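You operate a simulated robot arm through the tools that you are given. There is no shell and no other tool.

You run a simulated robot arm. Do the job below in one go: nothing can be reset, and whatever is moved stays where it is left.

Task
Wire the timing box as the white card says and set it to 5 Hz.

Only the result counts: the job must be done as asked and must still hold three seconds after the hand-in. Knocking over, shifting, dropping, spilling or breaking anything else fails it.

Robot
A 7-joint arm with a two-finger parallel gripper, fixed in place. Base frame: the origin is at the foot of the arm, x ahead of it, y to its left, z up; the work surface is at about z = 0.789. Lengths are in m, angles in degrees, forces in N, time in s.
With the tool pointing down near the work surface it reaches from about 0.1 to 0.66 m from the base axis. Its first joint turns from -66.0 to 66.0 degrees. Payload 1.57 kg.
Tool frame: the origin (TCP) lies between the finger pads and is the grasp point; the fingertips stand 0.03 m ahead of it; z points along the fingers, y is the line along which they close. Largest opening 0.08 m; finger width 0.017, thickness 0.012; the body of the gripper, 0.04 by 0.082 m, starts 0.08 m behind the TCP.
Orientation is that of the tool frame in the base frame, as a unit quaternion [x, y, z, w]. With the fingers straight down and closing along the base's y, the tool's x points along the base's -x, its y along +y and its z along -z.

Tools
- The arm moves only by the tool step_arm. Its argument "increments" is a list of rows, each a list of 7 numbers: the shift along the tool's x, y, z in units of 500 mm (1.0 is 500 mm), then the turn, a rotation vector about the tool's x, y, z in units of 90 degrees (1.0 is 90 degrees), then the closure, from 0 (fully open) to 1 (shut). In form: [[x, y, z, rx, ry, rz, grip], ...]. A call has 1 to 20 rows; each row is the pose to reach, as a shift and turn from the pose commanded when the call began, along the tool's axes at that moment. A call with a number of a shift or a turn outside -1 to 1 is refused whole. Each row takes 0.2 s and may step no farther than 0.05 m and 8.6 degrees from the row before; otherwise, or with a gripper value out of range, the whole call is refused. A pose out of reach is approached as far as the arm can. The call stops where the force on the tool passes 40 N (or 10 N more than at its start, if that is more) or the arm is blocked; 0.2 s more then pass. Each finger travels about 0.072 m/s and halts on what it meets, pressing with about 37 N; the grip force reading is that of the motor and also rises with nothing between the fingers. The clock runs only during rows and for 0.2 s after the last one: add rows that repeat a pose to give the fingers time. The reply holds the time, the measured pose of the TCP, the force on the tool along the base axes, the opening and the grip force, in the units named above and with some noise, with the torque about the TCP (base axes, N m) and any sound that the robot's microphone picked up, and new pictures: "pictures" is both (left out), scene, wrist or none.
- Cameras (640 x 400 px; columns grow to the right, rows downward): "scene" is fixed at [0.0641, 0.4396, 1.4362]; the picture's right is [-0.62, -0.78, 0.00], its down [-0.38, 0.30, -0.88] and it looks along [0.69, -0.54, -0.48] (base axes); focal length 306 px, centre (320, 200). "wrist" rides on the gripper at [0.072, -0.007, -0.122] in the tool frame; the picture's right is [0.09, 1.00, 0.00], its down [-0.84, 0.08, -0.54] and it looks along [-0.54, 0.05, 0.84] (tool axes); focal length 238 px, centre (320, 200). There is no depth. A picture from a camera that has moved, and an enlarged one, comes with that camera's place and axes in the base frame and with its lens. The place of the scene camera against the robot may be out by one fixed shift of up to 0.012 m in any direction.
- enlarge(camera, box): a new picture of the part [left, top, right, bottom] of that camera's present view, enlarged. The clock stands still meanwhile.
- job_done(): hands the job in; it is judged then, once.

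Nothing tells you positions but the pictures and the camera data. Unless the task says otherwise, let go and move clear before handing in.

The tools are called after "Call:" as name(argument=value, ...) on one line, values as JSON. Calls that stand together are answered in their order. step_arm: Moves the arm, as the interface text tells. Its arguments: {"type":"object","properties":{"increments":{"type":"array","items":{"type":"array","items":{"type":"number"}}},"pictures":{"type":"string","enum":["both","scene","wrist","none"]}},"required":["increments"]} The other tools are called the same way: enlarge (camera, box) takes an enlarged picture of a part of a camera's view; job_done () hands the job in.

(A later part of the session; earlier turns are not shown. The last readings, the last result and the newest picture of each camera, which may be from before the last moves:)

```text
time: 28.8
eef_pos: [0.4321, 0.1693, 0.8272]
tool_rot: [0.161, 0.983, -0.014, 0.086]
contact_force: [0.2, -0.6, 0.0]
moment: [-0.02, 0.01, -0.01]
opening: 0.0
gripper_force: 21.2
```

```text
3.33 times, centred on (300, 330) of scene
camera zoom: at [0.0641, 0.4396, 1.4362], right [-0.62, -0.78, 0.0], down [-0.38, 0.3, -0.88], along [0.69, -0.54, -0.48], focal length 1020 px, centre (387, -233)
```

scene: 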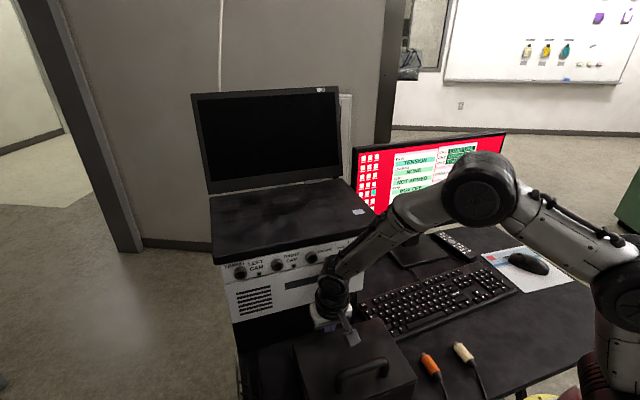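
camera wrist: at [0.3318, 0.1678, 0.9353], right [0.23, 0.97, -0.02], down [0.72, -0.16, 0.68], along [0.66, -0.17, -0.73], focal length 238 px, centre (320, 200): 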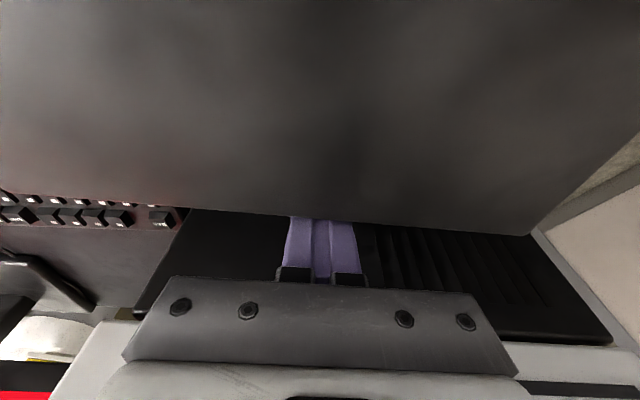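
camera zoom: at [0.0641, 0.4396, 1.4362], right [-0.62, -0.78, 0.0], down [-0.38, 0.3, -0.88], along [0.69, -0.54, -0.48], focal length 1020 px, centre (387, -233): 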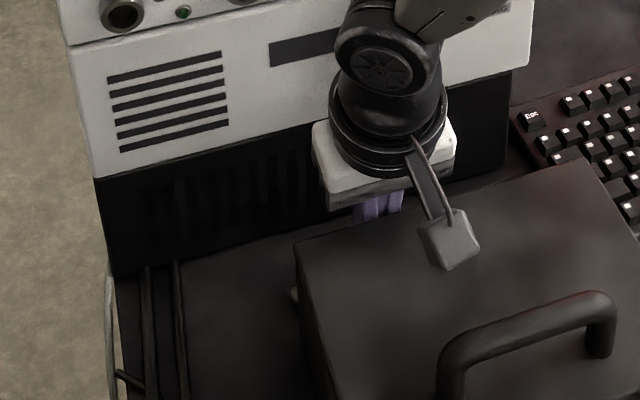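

The plug hasn't moved yet, so I keep pushing left in small steps.

Call:
step_arm(increments=[[0, 0.01, 0, 0, 0, 0, 1], [0, 0.02, 0, 0, 0, 0, 1]], pictures="none")

Call:
enlarge(camera="scene", box=[220, 270, 380, 390])

```text
time: 29.4
eef_pos: [0.4334, 0.1786, 0.8267]
tool_rot: [0.16, 0.983, -0.013, 0.085]
contact_force: [-0.2, -1.3, 1.3]
moment: [-0.05, 0.04, 0.02]
opening: 0.0
gripper_force: 21.1
```

```text
3.33 times, centred on (300, 330) of scene
camera zoom: at [0.0641, 0.4395, 1.4362], right [-0.62, -0.78, 0.0], down [-0.38, 0.3, -0.88], along [0.69, -0.54, -0.48], focal length 1020 px, centre (387, -233)
```

zoom: 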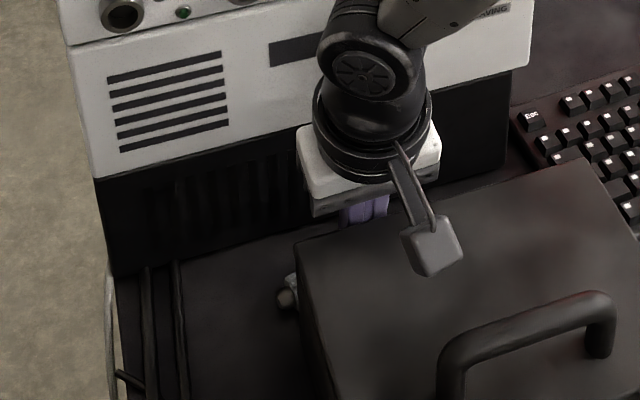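

The plug's body is now being pushed (its nose moved left in view). I continue another 30 mm to the left.

Call:
step_arm(increments=[[0, 0.015, 0, 0, 0, 0, 1], [0, 0.03, 0, 0, 0, 0, 1], [0, 0.045, 0, 0, 0, 0, 1], [0, 0.06, 0, 0, 0, 0, 1]], pictures="none")

Call:
enlarge(camera="scene", box=[220, 270, 380, 390])

```text
time: 30.4
eef_pos: [0.4442, 0.207, 0.8268]
tool_rot: [0.16, 0.983, -0.013, 0.086]
contact_force: [0.1, -0.2, 1.2]
moment: [-0.07, -0.04, -0.03]
opening: 0.0001
gripper_force: 20.7
```

```text
3.33 times, centred on (300, 330) of scene
camera zoom: at [0.064, 0.4395, 1.4362], right [-0.62, -0.78, 0.0], down [-0.38, 0.3, -0.88], along [0.69, -0.54, -0.48], focal length 1020 px, centre (387, -233)
```

zoom: 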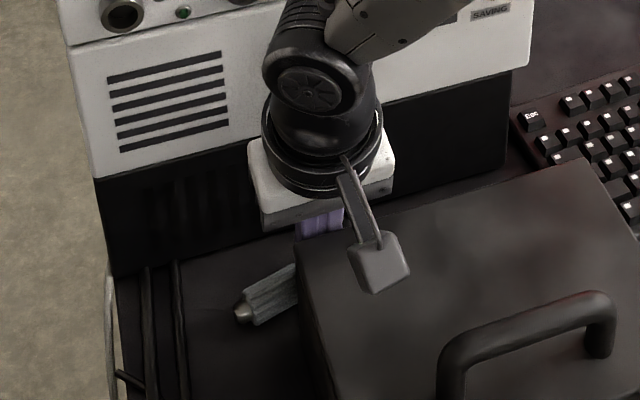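

The plug has slid out to the left of the case, nose now pointing left and slightly toward the robot. I'll lift the tool over the case corner and hover left of it, to turn the nose toward the box from that side.

Call:
step_arm(increments=[[-0.0131, 0, -0.0742, 0, 0, 0, 1], [-0.0261, 0, -0.1484, 0, 0, 0, 1], [-0.0392, 0, -0.2226, 0, 0, 0, 1], [0.0209, 0.0583, -0.2332, 0, 0, 0, 1], [0.081, 0.1166, -0.2438, 0, 0, 0, 1]])

Call:
enlarge(camera="wrist", box=[200, 60, 420, 200])

Call:
enlarge(camera="scene", box=[220, 270, 380, 390])

```text
time: 31.6
eef_pos: [0.404, 0.2814, 0.9407]
tool_rot: [0.16, 0.983, -0.015, 0.085]
contact_force: [-0.1, 0.3, 0.5]
moment: [-0.01, 0.01, -0.01]
opening: 0.0
gripper_force: 21.3
camera wrist: at [0.3133, 0.3046, 1.0486], right [0.23, 0.97, -0.02], down [0.72, -0.16, 0.68], along [0.66, -0.17, -0.73], focal length 238 px, centre (320, 200)
```

scene: 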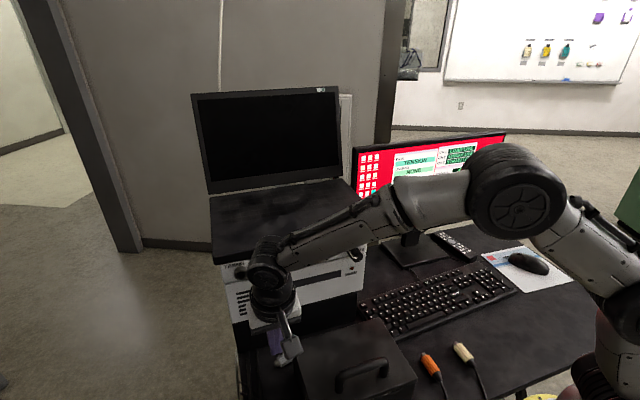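
wrist: 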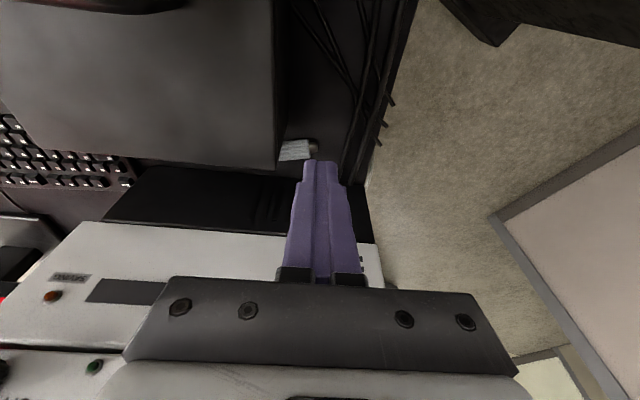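

```text
2.86 times, centred on (310, 130) of wrist
camera zoom: at [0.3133, 0.3046, 1.0486], right [0.23, 0.97, -0.02], down [0.72, -0.16, 0.68], along [0.66, -0.17, -0.73], focal length 681 px, centre (349, 400)
```

zoom: 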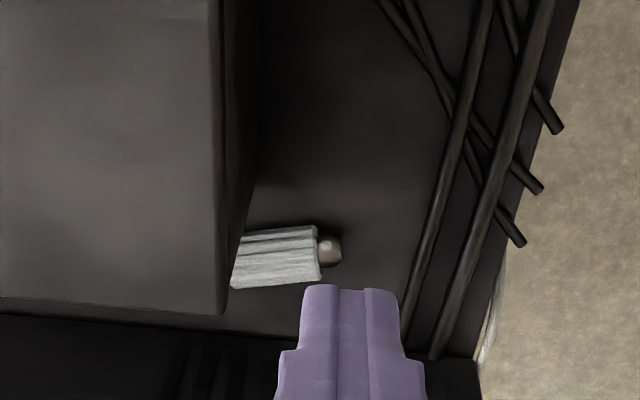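

```text
3.33 times, centred on (300, 330) of scene
camera zoom: at [0.0641, 0.4395, 1.4362], right [-0.62, -0.78, 0.0], down [-0.38, 0.3, -0.88], along [0.69, -0.54, -0.48], focal length 1020 px, centre (387, -233)
```

zoom: 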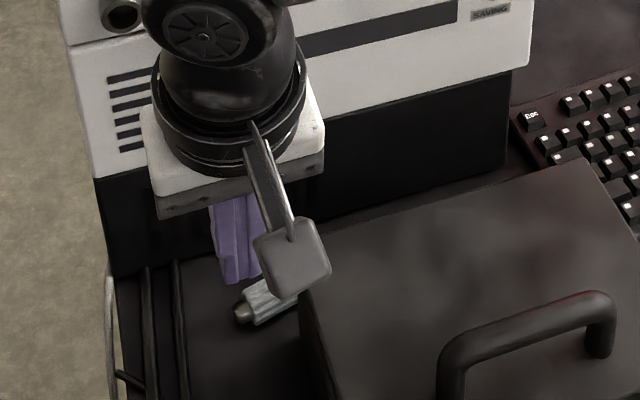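

The plug now lies free left of the case: body from u≈0.346 to 0.382, nose tip at u≈0.391. I'll lower the closed fingertips on the robot side of its nose and push the nose toward the box.

Call:
step_arm(increments=[[0.0132, 0, 0.0749, 0, 0, 0, 1], [0.0264, 0, 0.1498, 0, 0, 0, 1], [0.0396, 0, 0.2246, 0, 0, 0, 1], [-0.0086, 0, 0.2331, 0, 0, 0, 1], [-0.0381, 0, 0.2383, 0, 0, 0, 1]])

Call:
enlarge(camera="wrist", box=[200, 100, 420, 240])

Call:
enlarge(camera="scene", box=[220, 270, 380, 390])

```text
time: 32.8
eef_pos: [0.4422, 0.2687, 0.8272]
tool_rot: [0.16, 0.983, -0.014, 0.085]
contact_force: [-0.3, 0.9, 0.2]
moment: [0.01, -0.01, 0.0]
opening: 0.0001
gripper_force: 21.8
camera wrist: at [0.351, 0.2915, 0.9349], right [0.23, 0.97, -0.02], down [0.72, -0.16, 0.68], along [0.66, -0.17, -0.73], focal length 238 px, centre (320, 200)
```

scene: 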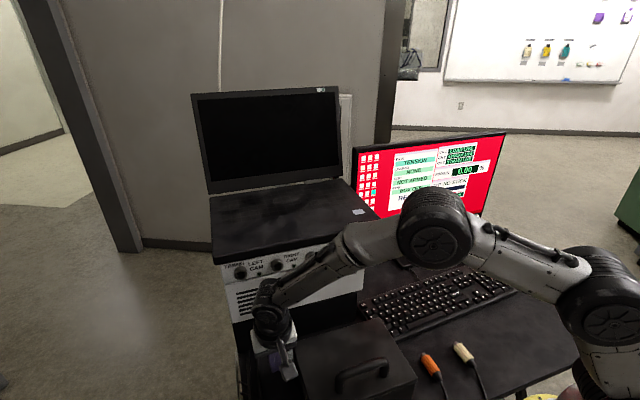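
wrist: 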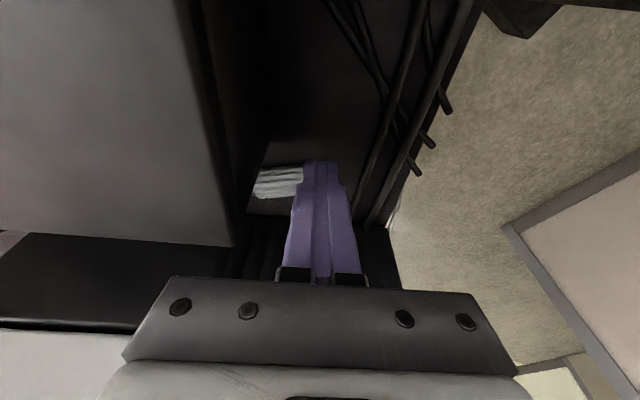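

```text
2.86 times, centred on (310, 170) of wrist
camera zoom: at [0.351, 0.2915, 0.9349], right [0.23, 0.97, -0.02], down [0.72, -0.16, 0.68], along [0.66, -0.17, -0.73], focal length 681 px, centre (349, 286)
```

zoom: 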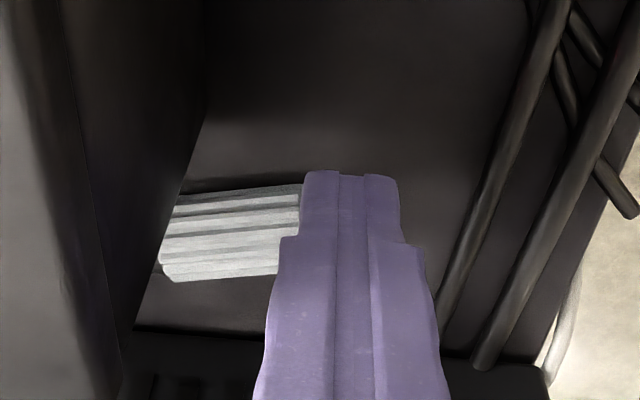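

```text
3.33 times, centred on (300, 330) of scene
camera zoom: at [0.0641, 0.4396, 1.4362], right [-0.62, -0.78, 0.0], down [-0.38, 0.3, -0.88], along [0.69, -0.54, -0.48], focal length 1020 px, centre (387, -233)
```

zoom: 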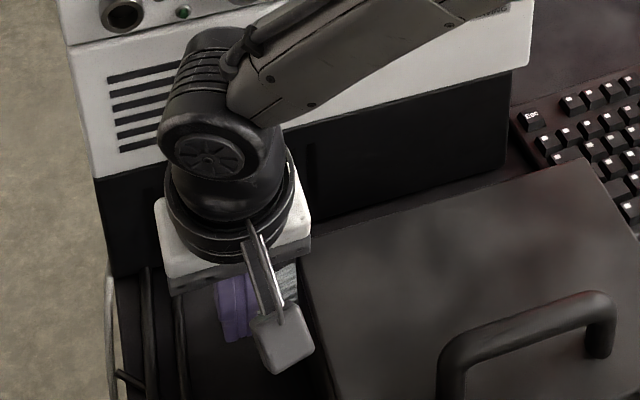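

Call:
enlarge(camera="wrist", box=[240, 130, 360, 220])

Call:
enlarge(camera="scene", box=[260, 330, 320, 380])

```text
4.44 times, centred on (300, 175) of wrist
camera zoom: at [0.351, 0.2915, 0.9349], right [0.23, 0.97, -0.02], down [0.72, -0.16, 0.68], along [0.66, -0.17, -0.73], focal length 1059 px, centre (409, 311)
```

zoom: 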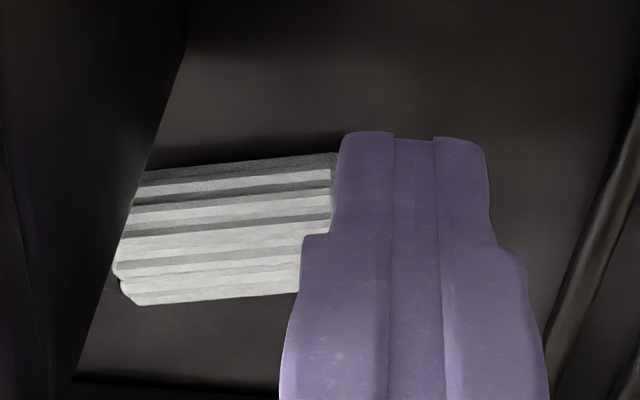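

```text
8.00 times, centred on (290, 355) of scene
camera zoom: at [0.0641, 0.4396, 1.4362], right [-0.62, -0.78, 0.0], down [-0.38, 0.3, -0.88], along [0.69, -0.54, -0.48], focal length 2447 px, centre (560, -1040)
```

zoom: 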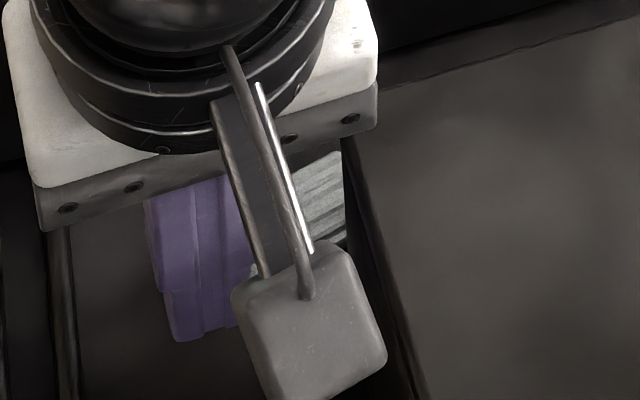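

No contact yet by force. I'll push another 8 mm toward the box and compare.

Call:
step_arm(increments=[[-0.0079, 0, 0.0014, 0, 0, 0, 1], [-0.0158, 0, 0.0028, 0, 0, 0, 1]], pictures="none")

Call:
enlarge(camera="wrist", box=[220, 120, 380, 230])

```text
time: 33.4
eef_pos: [0.45, 0.2669, 0.8263]
tool_rot: [0.16, 0.983, -0.014, 0.086]
contact_force: [-0.3, -0.1, -0.5]
moment: [0.0, -0.01, -0.01]
opening: 0.0
gripper_force: 21.5
```

```text
3.64 times, centred on (300, 175) of wrist
camera zoom: at [0.3588, 0.2892, 0.9352], right [0.23, 0.97, -0.01], down [0.72, -0.16, 0.68], along [0.66, -0.17, -0.73], focal length 867 px, centre (393, 291)
```

zoom: 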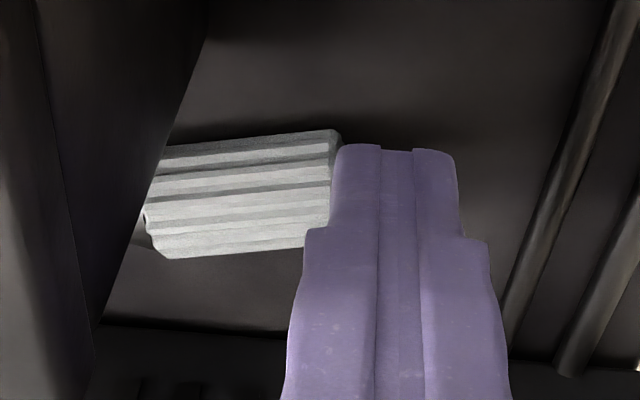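

The fingertip passes beside the plug's nose without moving it, so only the coloured body can be pushed. I'll back off, shift right so the fingertips bear on the body's front end, and push again.

Call:
step_arm(increments=[[0.025, 0, -0.0044, 0, 0, 0, 1], [0.0492, 0, -0.0087, 0, 0, 0, 1], [0.0492, -0.018, -0.0087, 0, 0, 0, 1], [0.0295, -0.018, -0.0052, 0, 0, 0, 1], [0.0138, -0.018, -0.0024, 0, 0, 0, 1], [0, -0.018, 0, 0, 0, 0, 1]], pictures="none")

Call:
enlarge(camera="wrist", box=[220, 120, 380, 230])

Call:
enlarge(camera="scene", box=[230, 290, 330, 390])

```text
time: 34.8
eef_pos: [0.4466, 0.2578, 0.8263]
tool_rot: [0.16, 0.983, -0.013, 0.085]
contact_force: [-0.1, 0.7, 0.3]
moment: [-0.01, -0.01, 0.02]
opening: 0.0
gripper_force: 21.4
```

```text
3.64 times, centred on (300, 175) of wrist
camera zoom: at [0.3558, 0.2803, 0.9352], right [0.23, 0.97, -0.01], down [0.72, -0.16, 0.68], along [0.66, -0.17, -0.73], focal length 867 px, centre (393, 291)
```

zoom: 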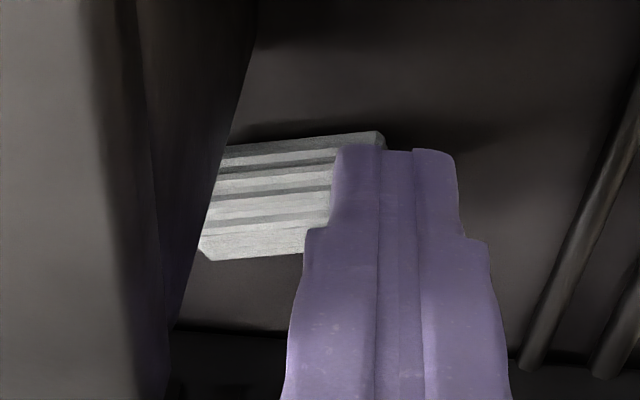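

```text
4.00 times, centred on (280, 340) of scene
camera zoom: at [0.0641, 0.4396, 1.4362], right [-0.62, -0.78, 0.0], down [-0.38, 0.3, -0.88], along [0.69, -0.54, -0.48], focal length 1224 px, centre (480, -360)
```

zoom: 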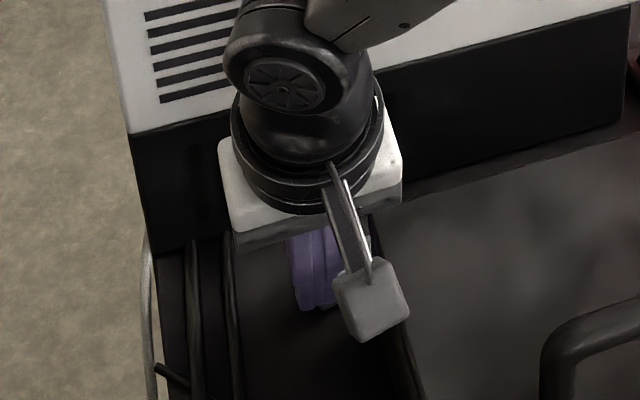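

Call:
enlarge(camera="wrist", box=[270, 140, 350, 190])

Call:
enlarge(camera="scene", box=[290, 335, 330, 375])

```text
8.00 times, centred on (310, 165) of wrist
camera zoom: at [0.3558, 0.2803, 0.9352], right [0.23, 0.97, -0.01], down [0.72, -0.16, 0.68], along [0.66, -0.17, -0.73], focal length 1907 px, centre (400, 480)
```

zoom: 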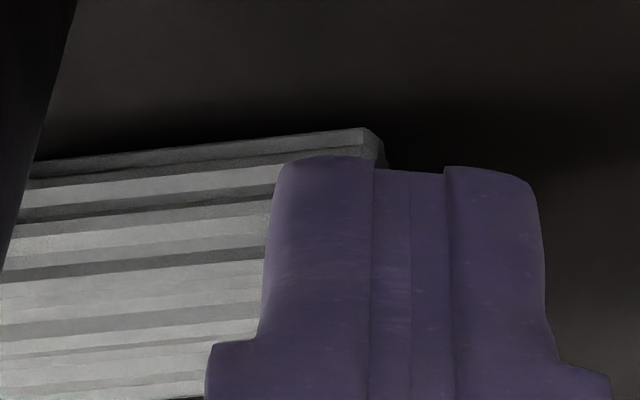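

```text
10.00 times, centred on (310, 355) of scene
camera zoom: at [0.0641, 0.4396, 1.4362], right [-0.62, -0.78, 0.0], down [-0.38, 0.3, -0.88], along [0.69, -0.54, -0.48], focal length 3059 px, centre (420, -1350)
```

zoom: 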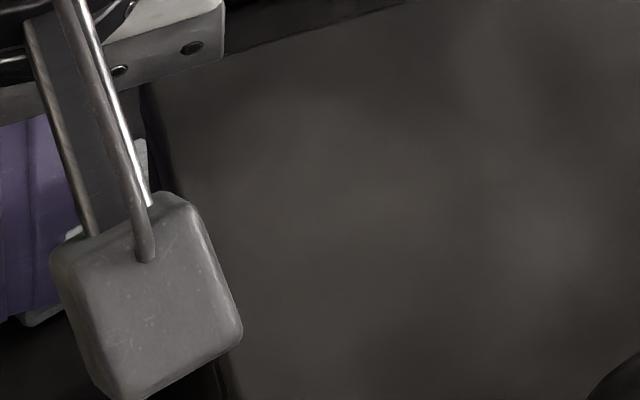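

The fingertips overlap the plug in view without any contact, so the plug, and hence the desk, must lie lower than I assumed; that also explains the weak grip near the plug's top. I'll measure the desk height by lowering the closed fingertips gently onto a free spot.

Call:
step_arm(increments=[[0.03, 0, -0.0053, 0, 0, 0, 1], [0.06, 0.006, -0.0106, 0, 0, 0, 1], [0.0607, 0.006, -0.0067, 0, 0, 0, 1], [0.0614, 0.006, -0.0027, 0, 0, 0, 1]], pictures="wrist")

```text
time: 35.8
eef_pos: [0.4176, 0.2698, 0.8218]
tool_rot: [0.16, 0.983, -0.014, 0.085]
contact_force: [-0.4, -0.3, 0.0]
moment: [0.0, 0.0, 0.0]
opening: 0.0
gripper_force: 21.4
camera wrist: at [0.3275, 0.293, 0.931], right [0.23, 0.97, -0.02], down [0.72, -0.16, 0.68], along [0.66, -0.17, -0.73], focal length 238 px, centre (320, 200)
```

wrist: 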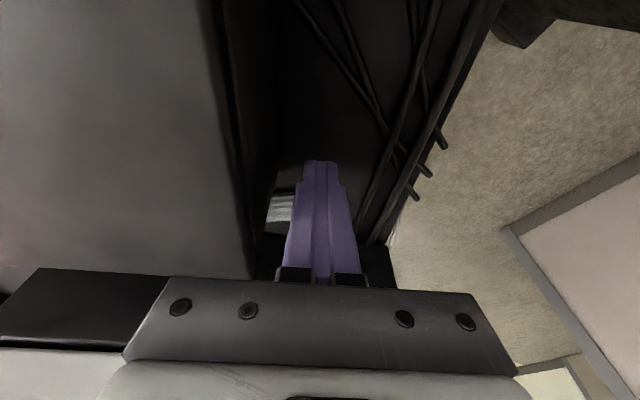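

Call:
step_arm(increments=[[0.0007, 0, 0.0039, 0, 0, 0, 1], [0.0014, 0, 0.0079, 0, 0, 0, 1], [0.0021, 0, 0.0118, 0, 0, 0, 1]], pictures="none")

```text
time: 36.6
eef_pos: [0.4176, 0.2702, 0.8173]
tool_rot: [0.16, 0.983, -0.014, 0.087]
contact_force: [0.0, -0.1, 1.2]
moment: [0.03, -0.03, 0.01]
opening: 0.0003
gripper_force: 21.7
```

Call:
step_arm(increments=[[0.0003, 0, 0.002, 0, 0, 0, 1], [0.0007, 0, 0.0039, 0, 0, 0, 1], [0.0007, 0, 0.0039, 0, 0, 0, 1]], pictures="none")

```text
time: 37.4
eef_pos: [0.4187, 0.2712, 0.8147]
tool_rot: [0.161, 0.983, -0.014, 0.085]
contact_force: [-0.1, -0.1, -0.7]
moment: [0.01, -0.01, -0.01]
opening: 0.0001
gripper_force: 21.6
```

Still no contact with the tip at about z 0.784; I continue down in 2 mm steps.

Call:
step_arm(increments=[[0.0007, 0, 0.0039, 0, 0, 0, 1], [0.0014, 0, 0.0079, 0, 0, 0, 1], [0.0014, 0, 0.0079, 0, 0, 0, 1]], pictures="none")

```text
time: 38.2
eef_pos: [0.4181, 0.2711, 0.809]
tool_rot: [0.16, 0.983, -0.014, 0.085]
contact_force: [0.2, -1.0, -0.1]
moment: [0.02, -0.02, 0.01]
opening: 0.0
gripper_force: 21.4
```

Call:
step_arm(increments=[[0.0007, 0, 0.0039, 0, 0, 0, 1], [0.0014, 0, 0.0079, 0, 0, 0, 1], [0.0014, 0, 0.0079, 0, 0, 0, 1]], pictures="wrist")

```text
time: 39.0
eef_pos: [0.4181, 0.2704, 0.8056]
tool_rot: [0.16, 0.983, -0.013, 0.086]
contact_force: [-2.2, -1.2, 3.8]
moment: [0.0, 0.08, 0.02]
opening: 0.0
gripper_force: 21.0
camera wrist: at [0.3279, 0.2929, 0.9147], right [0.23, 0.97, -0.01], down [0.72, -0.16, 0.68], along [0.66, -0.17, -0.73], focal length 238 px, centre (320, 200)
```

wrist: 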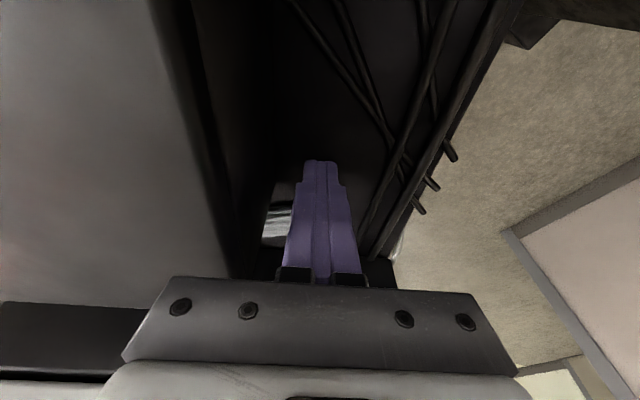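

The desk surface is at about z 0.775, 14 mm lower than stated; my first grasp held the plug only near its top and carried it 12 mm too low, which explains the drop. Now, at the right height, I push the plug's front end toward the box.

Call:
step_arm(increments=[[-0.0019, 0, -0.0108, 0, 0, 0, 1], [-0.0286, 0, -0.0061, 0, 0, 0, 1], [-0.0554, 0, -0.0014, 0, 0, 0, 1], [-0.0688, 0, 0.001, 0, 0, 0, 1], [-0.0821, 0, 0.0033, 0, 0, 0, 1]], pictures="none")

Call:
enlarge(camera="wrist", box=[220, 120, 380, 230])

Call:
enlarge(camera="scene", box=[230, 290, 330, 390])

```text
time: 40.2
eef_pos: [0.4585, 0.2579, 0.8112]
tool_rot: [0.16, 0.983, -0.014, 0.085]
contact_force: [-0.5, 0.1, 0.9]
moment: [-0.02, -0.01, 0.0]
opening: 0.0
gripper_force: 21.2
```

```text
3.64 times, centred on (300, 175) of wrist
camera zoom: at [0.3664, 0.2801, 0.9203], right [0.23, 0.97, -0.02], down [0.72, -0.16, 0.68], along [0.66, -0.17, -0.73], focal length 867 px, centre (393, 291)
```

zoom: 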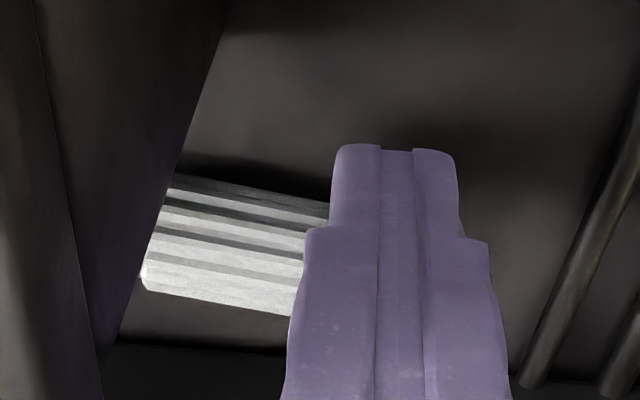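

```text
4.00 times, centred on (280, 340) of scene
camera zoom: at [0.0641, 0.4396, 1.4362], right [-0.62, -0.78, 0.0], down [-0.38, 0.3, -0.88], along [0.69, -0.54, -0.48], focal length 1224 px, centre (480, -360)
```

zoom: 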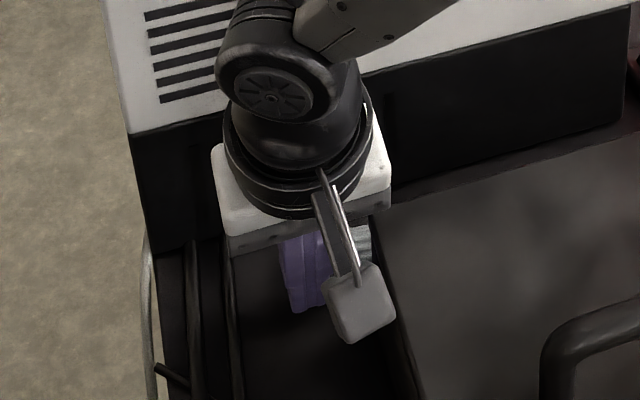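

The plug turned clockwise by about 16° and now lies mid-way between the case line and the box. I'll push once more, farther out on its nose, to turn it further.

Call:
step_arm(increments=[[0.0394, 0, -0.0069, 0, 0, 0, 1], [0.0394, 0.018, -0.0069, 0, 0, 0, 1], [0.0197, 0.018, -0.0035, 0, 0, 0, 1], [0, 0.018, 0, 0, 0, 0, 1], [-0.0197, 0.018, 0.0035, 0, 0, 0, 1]], pictures="none")

Call:
enlarge(camera="wrist", box=[200, 120, 360, 230])

```text
time: 41.4
eef_pos: [0.4692, 0.2643, 0.8114]
tool_rot: [0.161, 0.983, -0.014, 0.086]
contact_force: [-0.6, 0.0, 0.7]
moment: [-0.03, 0.0, 0.0]
opening: 0.0
gripper_force: 21.6
```

```text
3.64 times, centred on (280, 175) of wrist
camera zoom: at [0.3789, 0.2857, 0.9205], right [0.23, 0.97, -0.01], down [0.72, -0.16, 0.68], along [0.66, -0.17, -0.73], focal length 867 px, centre (466, 291)
```

zoom: 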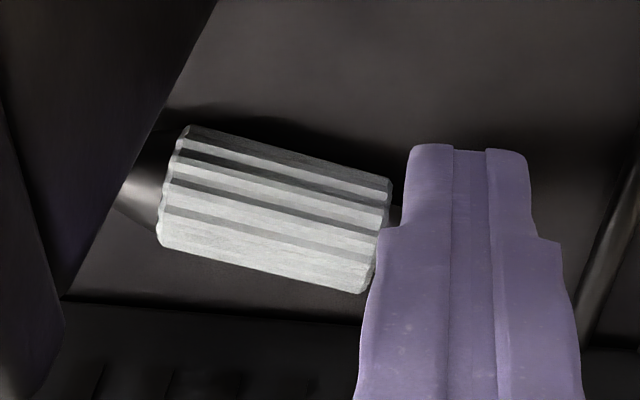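

The nose does get pushed: the plug is now turned about 13° toward the box. I'll go over it and push its rear end left by about 15 mm, which brings it fully clear of the case.

Call:
step_arm(increments=[[0.0158, 0, -0.0028, 0, 0, 0, 1], [0.0036, 0, -0.0717, 0, 0, 0, 1], [-0.0086, -0.0777, -0.0695, 0, 0, 0, 1], [-0.0209, -0.1554, -0.0674, 0, 0, 0, 1], [-0.0087, -0.1554, 0.0015, 0, 0, 0, 1], [-0.0087, -0.1354, 0.0015, 0, 0, 0, 1], [-0.0087, -0.1204, 0.0015, 0, 0, 0, 1], [-0.0087, -0.1094, 0.0015, 0, 0, 0, 1]], pictures="none")

Call:
enlarge(camera="scene", box=[230, 290, 330, 390])

Call:
enlarge(camera="wrist", box=[240, 120, 480, 280])

```text
time: 43.2
eef_pos: [0.4556, 0.211, 0.812]
tool_rot: [0.16, 0.983, -0.014, 0.085]
contact_force: [0.5, -0.7, 0.1]
moment: [0.02, -0.03, 0.04]
opening: 0.0
gripper_force: 20.8
```

```text
4.00 times, centred on (280, 340) of scene
camera zoom: at [0.0641, 0.4396, 1.4362], right [-0.62, -0.78, 0.0], down [-0.38, 0.3, -0.88], along [0.69, -0.54, -0.48], focal length 1224 px, centre (480, -360)
```

zoom: 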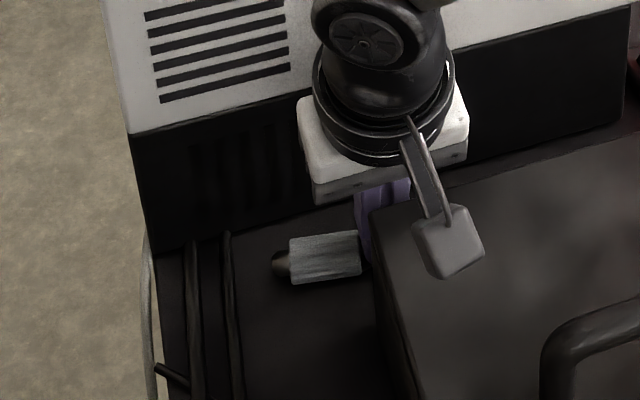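

```text
2.50 times, centred on (360, 200) of wrist
camera zoom: at [0.3653, 0.2327, 0.9201], right [0.23, 0.97, -0.02], down [0.72, -0.16, 0.68], along [0.66, -0.17, -0.73], focal length 596 px, centre (220, 200)
```

zoom: 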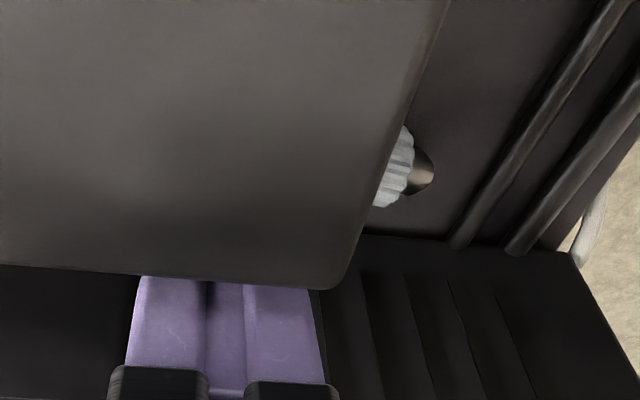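

The plug now lies clear, left of the case, with its axis parallel to the box front. I'll push it 6 mm more, then lift the tool, back away and turn it so the fingers can straddle the plug.

Call:
step_arm(increments=[[0, 0.006, 0, 0, 0, 0, 1], [0, 0.012, 0, 0, 0, 0, 1], [-0.0148, 0.012, -0.084, 0, 0, 0, 1], [-0.0296, 0.012, -0.1681, 0, 0, 0, 1], [-0.0444, 0.012, -0.2521, 0, 0, 0, 1], [0.0328, 0.0358, -0.2657, 0, 0, 0, 1], [0.11, 0.0596, -0.2793, 0, 0, 0, 1]])

Call:
enlarge(camera="wrist", box=[220, 80, 420, 200])

Call:
enlarge(camera="scene", box=[230, 290, 330, 390])

```text
time: 44.8
eef_pos: [0.3907, 0.2639, 0.9392]
tool_rot: [0.161, 0.983, -0.014, 0.086]
contact_force: [-0.2, 0.9, 0.0]
moment: [-0.03, -0.04, 0.0]
opening: 0.0
gripper_force: 21.9
camera wrist: at [0.2999, 0.2858, 1.0477], right [0.23, 0.97, -0.01], down [0.72, -0.16, 0.68], along [0.66, -0.17, -0.73], focal length 238 px, centre (320, 200)
```

scene: 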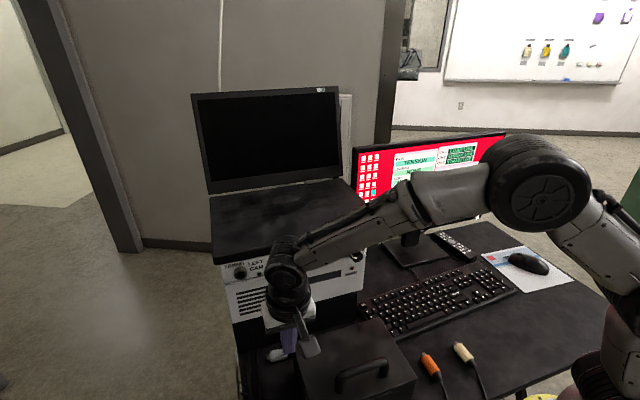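
wrist: 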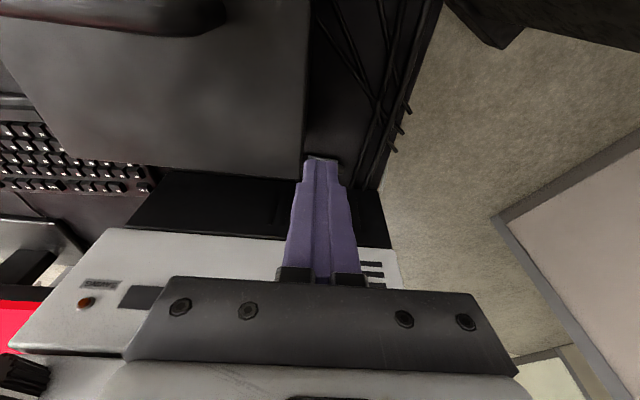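

```text
3.20 times, centred on (320, 140) of wrist
camera zoom: at [0.2999, 0.2858, 1.0477], right [0.23, 0.97, -0.01], down [0.72, -0.16, 0.68], along [0.66, -0.17, -0.73], focal length 763 px, centre (320, 392)
```

zoom: 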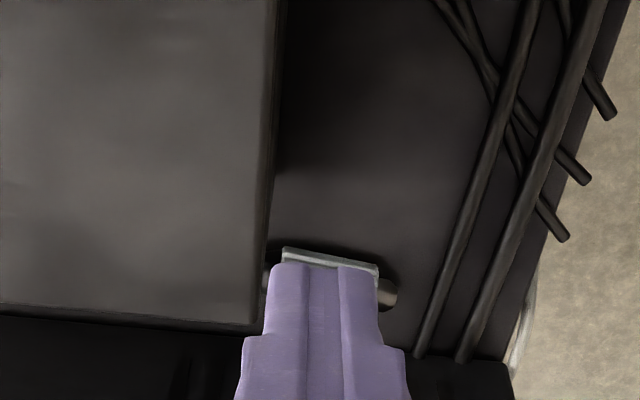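

```text
4.00 times, centred on (280, 340) of scene
camera zoom: at [0.0641, 0.4395, 1.4362], right [-0.62, -0.78, 0.0], down [-0.38, 0.3, -0.88], along [0.69, -0.54, -0.48], focal length 1224 px, centre (480, -360)
```

zoom: 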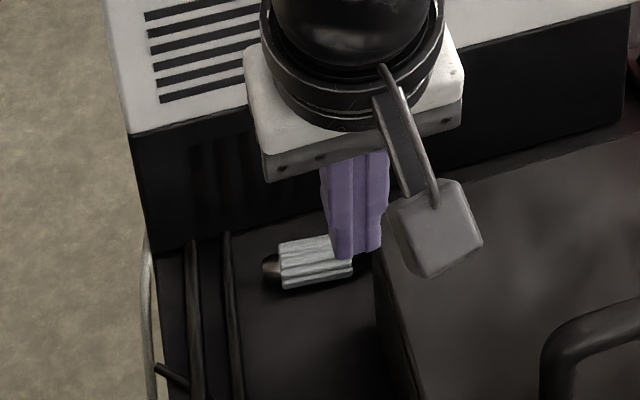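

The plug's axis is about 7° off the box front, centred near n 0.371, u 0.377, with 27 mm to the box. I'll turn the tool to yaw 65° with a slight sideways lean and open the fingers to 52 mm.

Call:
step_arm(increments=[[0, 0, 0, -0.0008, 0.0024, -0.0844, 0.9], [0, 0, 0, -0.0015, 0.0047, -0.1688, 0.8], [0, 0, 0, -0.0023, 0.0071, -0.2532, 0.7], [0, 0, 0, -0.0031, 0.0094, -0.3376, 0.6], [0, 0, 0, -0.0038, 0.0118, -0.422, 0.5], [0, 0, 0, -0.0046, 0.0141, -0.5065, 0.4], [0, 0, 0, -0.0053, 0.0165, -0.5909, 0.35], [0, 0, 0, -0.0061, 0.0188, -0.6753, 0.35], [0, 0, 0, -0.0069, 0.0212, -0.7597, 0.35], [0, 0, 0, -0.0076, 0.0235, -0.8441, 0.35], [0, 0, 0, -0.0084, 0.0259, -0.9285, 0.35]])

Call:
enlarge(camera="wrist", box=[160, 80, 480, 280])

```text
time: 47.2
eef_pos: [0.3909, 0.2632, 0.9396]
tool_rot: [-0.538, 0.84, -0.058, 0.037]
contact_force: [-0.5, 0.0, -0.3]
moment: [-0.02, -0.01, -0.02]
opening: 0.052
gripper_force: 0.0
camera wrist: at [0.3501, 0.2017, 1.0625], right [-0.93, 0.33, -0.14], down [0.21, 0.82, 0.53], along [0.29, 0.46, -0.84], focal length 238 px, centre (320, 200)
```

scene: 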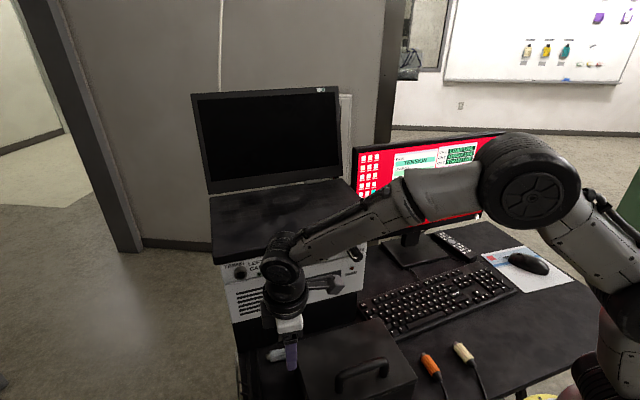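
wrist: 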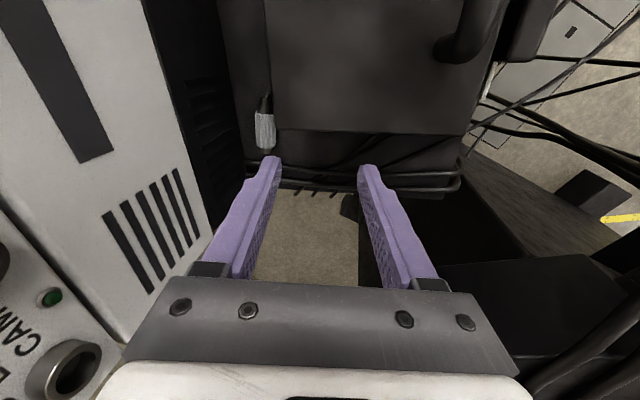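

```text
2.00 times, centred on (320, 180) of wrist
camera zoom: at [0.3501, 0.2017, 1.0625], right [-0.93, 0.33, -0.14], down [0.21, 0.82, 0.53], along [0.29, 0.46, -0.84], focal length 477 px, centre (320, 240)
```

zoom: 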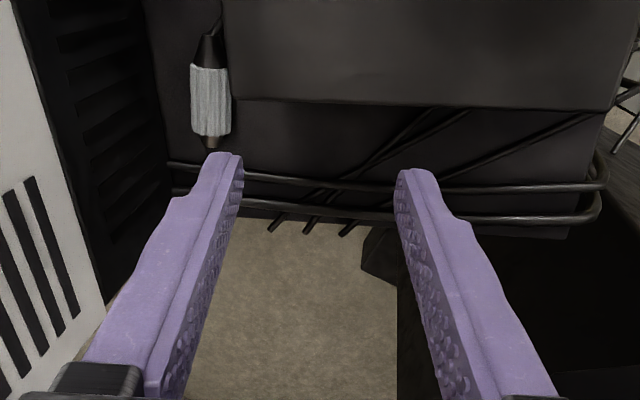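

From this view the plug lies just ahead on the left, its axis about in line with the fingers. I move over it, staying 5 cm above, and check the alignment again.

Call:
step_arm(increments=[[-0.0083, -0.0413, 0.0527, 0, 0, 0, 0.35], [-0.0165, -0.0827, 0.1053, 0, 0, 0, 0.35], [-0.0248, -0.124, 0.158, 0, 0, 0, 0.35]])

Call:
enlarge(camera="wrist", box=[200, 80, 440, 230])

Call:
enlarge(camera="scene", box=[210, 220, 340, 390])

```text
time: 48.0
eef_pos: [0.4632, 0.2438, 0.8697]
tool_rot: [-0.536, 0.842, -0.058, 0.038]
contact_force: [0.4, 0.1, -0.8]
moment: [-0.03, -0.01, 0.01]
opening: 0.052
gripper_force: 0.1
camera wrist: at [0.4217, 0.1818, 0.9917], right [-0.93, 0.33, -0.14], down [0.22, 0.82, 0.53], along [0.29, 0.46, -0.84], focal length 238 px, centre (320, 200)
```

scene: 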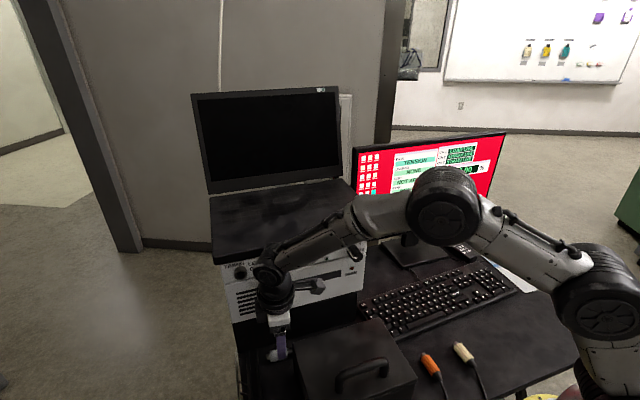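
wrist: 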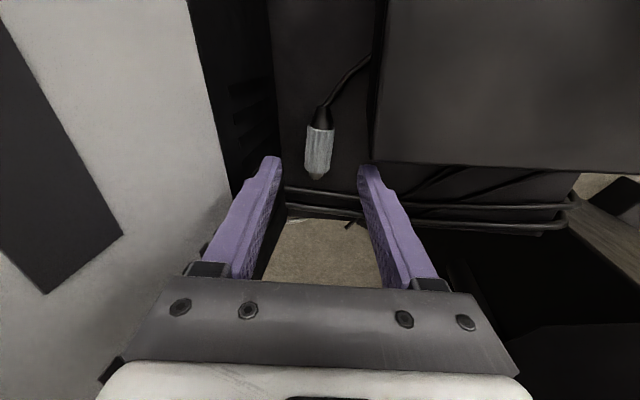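

```text
2.67 times, centred on (320, 155) of wrist
camera zoom: at [0.4217, 0.1818, 0.9917], right [-0.93, 0.33, -0.14], down [0.22, 0.82, 0.53], along [0.29, 0.46, -0.84], focal length 636 px, centre (320, 320)
```

zoom: 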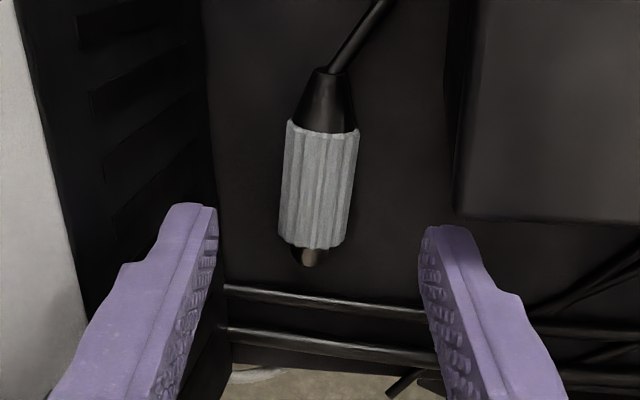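

```text
2.35 times, centred on (275, 305) of scene
camera zoom: at [0.064, 0.4396, 1.4362], right [-0.62, -0.78, 0.0], down [-0.38, 0.3, -0.88], along [0.69, -0.54, -0.48], focal length 720 px, centre (426, -47)
```

zoom: 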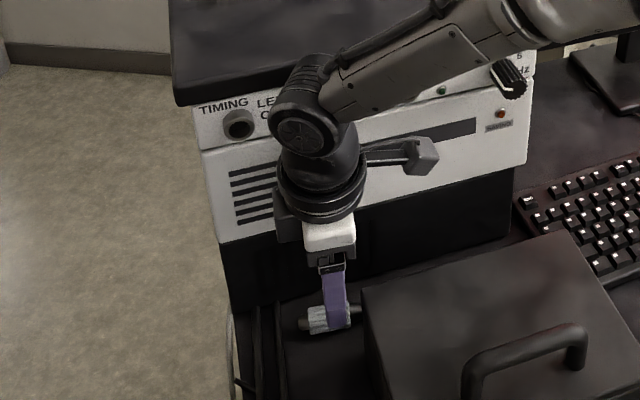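

The plug is centred between the fingers lengthwise and laterally as planned. I'll lower to just above the desk with the fingers at 50 mm.

Call:
step_arm(increments=[[0, 0.0053, 0.0378, 0, 0, 0, 0.375], [0, 0.0107, 0.0755, 0, 0, 0, 0.375], [0, 0.016, 0.1133, 0, 0, 0, 0.375]])

Call:
enlarge(camera="wrist", box=[200, 100, 440, 250])

```text
time: 48.8
eef_pos: [0.4618, 0.2432, 0.8118]
tool_rot: [-0.535, 0.842, -0.058, 0.037]
contact_force: [-0.3, -1.1, 0.3]
moment: [0.0, -0.01, 0.01]
opening: 0.0501
gripper_force: 0.1
camera wrist: at [0.4203, 0.1822, 0.9351], right [-0.93, 0.33, -0.14], down [0.22, 0.82, 0.53], along [0.29, 0.46, -0.84], focal length 238 px, centre (320, 200)
```

scene: 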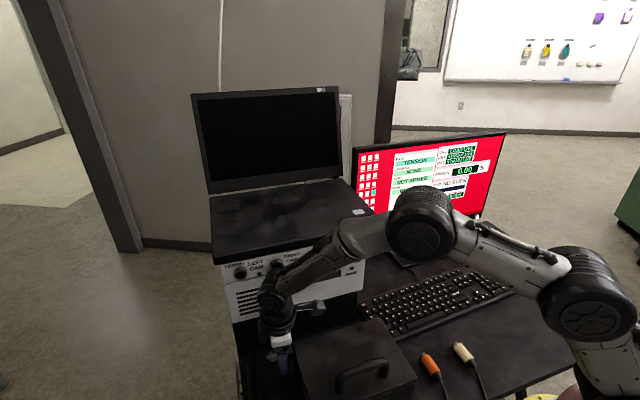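
wrist: 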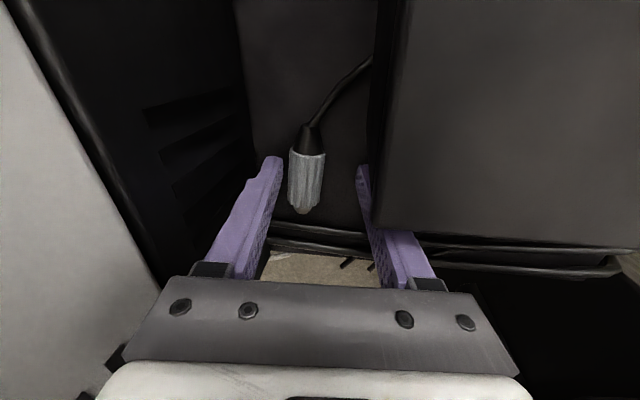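

```text
2.67 times, centred on (320, 175) of wrist
camera zoom: at [0.4203, 0.1822, 0.9351], right [-0.93, 0.33, -0.14], down [0.22, 0.82, 0.53], along [0.29, 0.46, -0.84], focal length 636 px, centre (320, 267)
```

zoom: 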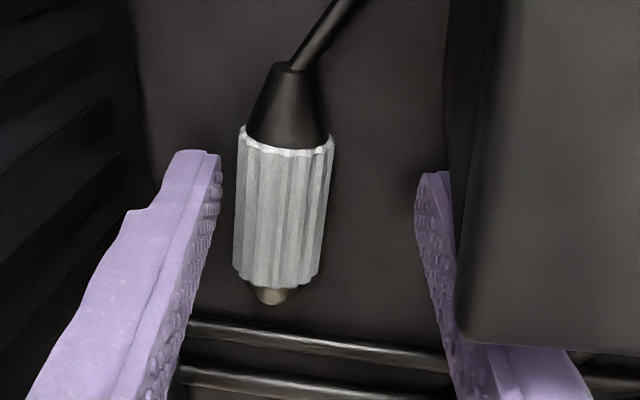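

The fingers straddle the plug without contact. I'll close partway, lower 2.5 mm, and close fully.

Call:
step_arm(increments=[[0, 0, 0, 0, 0, 0, 0.55], [0, 0, 0, 0, 0, 0, 0.62], [0, 0.0007, 0.005, 0, 0, 0, 0.62], [0, 0.0007, 0.005, 0, 0, 0, 0.9], [0, 0.0007, 0.005, 0, 0, 0, 0.9], [0, 0.0007, 0.005, 0, 0, 0, 0.9], [0, 0.0007, 0.005, 0, 0, 0, 0.9]])

Call:
enlarge(camera="wrist", box=[200, 100, 440, 250])

```text
time: 50.4
eef_pos: [0.4616, 0.2431, 0.8101]
tool_rot: [-0.536, 0.841, -0.058, 0.038]
contact_force: [0.4, 0.3, 0.6]
moment: [0.03, 0.03, 0.02]
opening: 0.0221
gripper_force: 35.2
camera wrist: at [0.4204, 0.1822, 0.933], right [-0.93, 0.33, -0.14], down [0.22, 0.82, 0.53], along [0.29, 0.46, -0.84], focal length 238 px, centre (320, 200)
```

scene: 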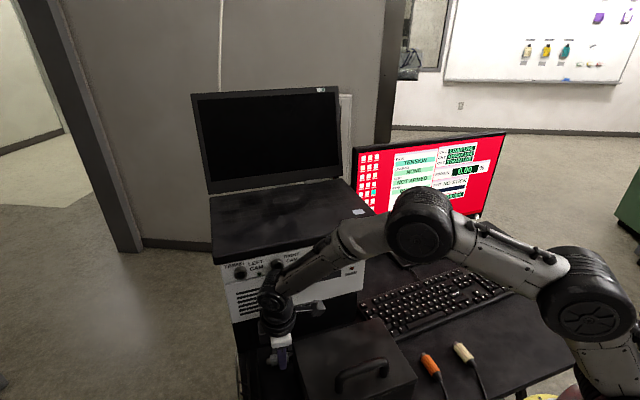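
wrist: 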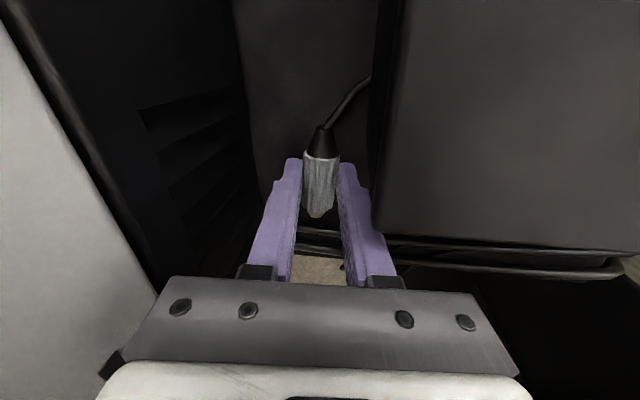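

```text
2.67 times, centred on (320, 175) of wrist
camera zoom: at [0.4204, 0.1822, 0.933], right [-0.93, 0.33, -0.14], down [0.22, 0.82, 0.53], along [0.29, 0.46, -0.84], focal length 636 px, centre (320, 267)
```

zoom: 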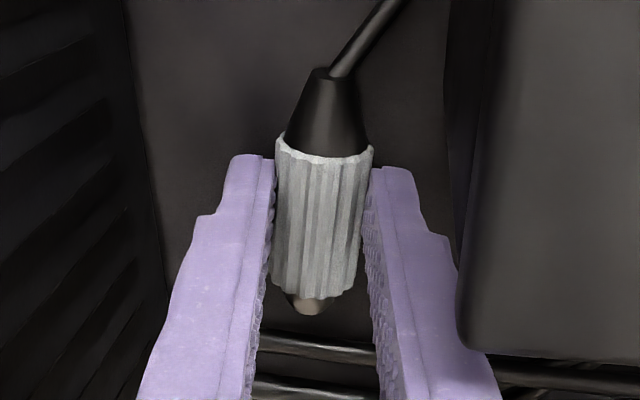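

The grip is now on the full 22 mm diameter with 35 N. I'll lift straight up and back out the way I came.

Call:
step_arm(increments=[[0, -0.0084, -0.0594, 0, 0, 0, 0.9], [0, -0.0167, -0.1189, 0, 0, 0, 0.9], [0.0083, 0.0246, -0.1716, 0, 0, 0, 0.9], [0.0165, 0.066, -0.2242, 0, 0, 0, 0.9], [0.0248, 0.1073, -0.2769, 0, 0, 0, 0.9]])

Call:
enlarge(camera="wrist", box=[240, 120, 400, 240])

Call:
enlarge(camera="scene", box=[220, 260, 380, 390])

```text
time: 51.6
eef_pos: [0.3905, 0.2639, 0.9405]
tool_rot: [-0.536, 0.841, -0.058, 0.037]
contact_force: [0.5, -0.7, -0.7]
moment: [0.0, 0.0, 0.03]
opening: 0.0222
gripper_force: 35.1
camera wrist: at [0.3497, 0.202, 1.0635], right [-0.93, 0.33, -0.14], down [0.22, 0.82, 0.53], along [0.29, 0.46, -0.84], focal length 238 px, centre (320, 200)
```

scene: 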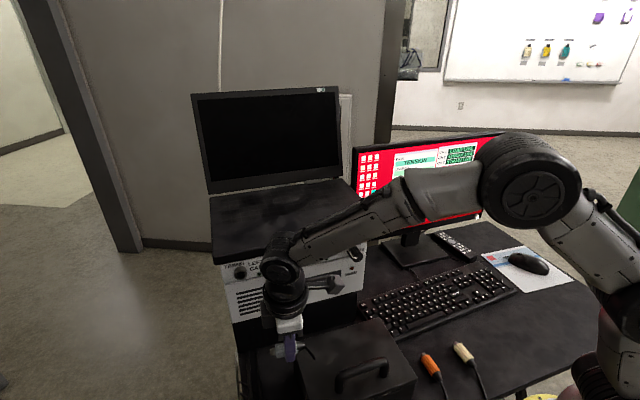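
wrist: 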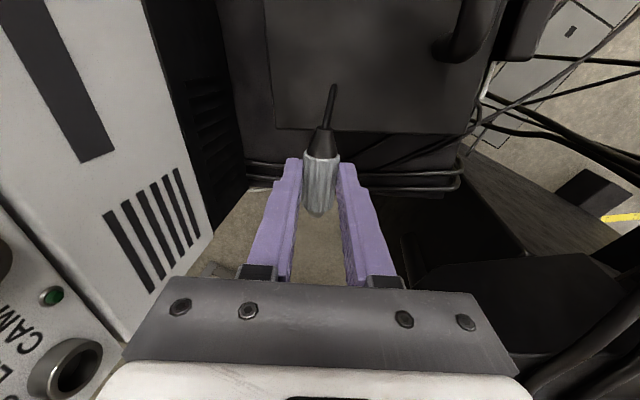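

```text
3.33 times, centred on (320, 180) of wrist
camera zoom: at [0.3497, 0.202, 1.0635], right [-0.93, 0.33, -0.14], down [0.22, 0.82, 0.53], along [0.29, 0.46, -0.84], focal length 794 px, centre (320, 267)
```

zoom: 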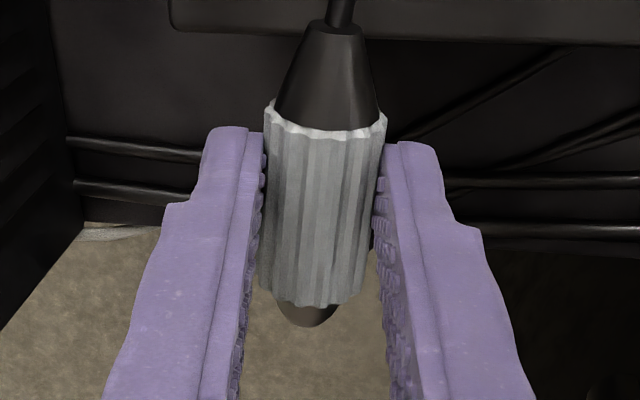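

```text
3.08 times, centred on (300, 325) of scene
camera zoom: at [0.0641, 0.4396, 1.4362], right [-0.62, -0.78, 0.0], down [-0.38, 0.3, -0.88], along [0.69, -0.54, -0.48], focal length 941 px, centre (382, -185)
```

zoom: 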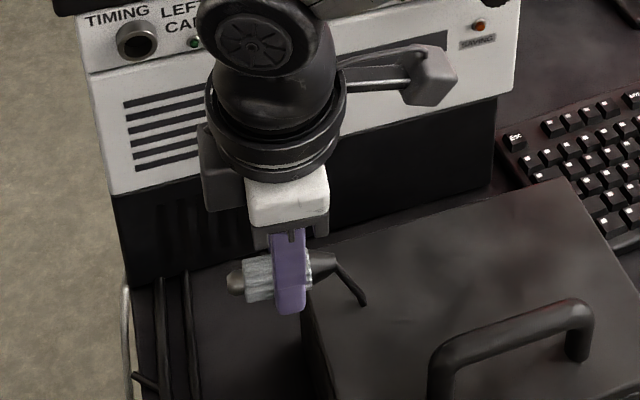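

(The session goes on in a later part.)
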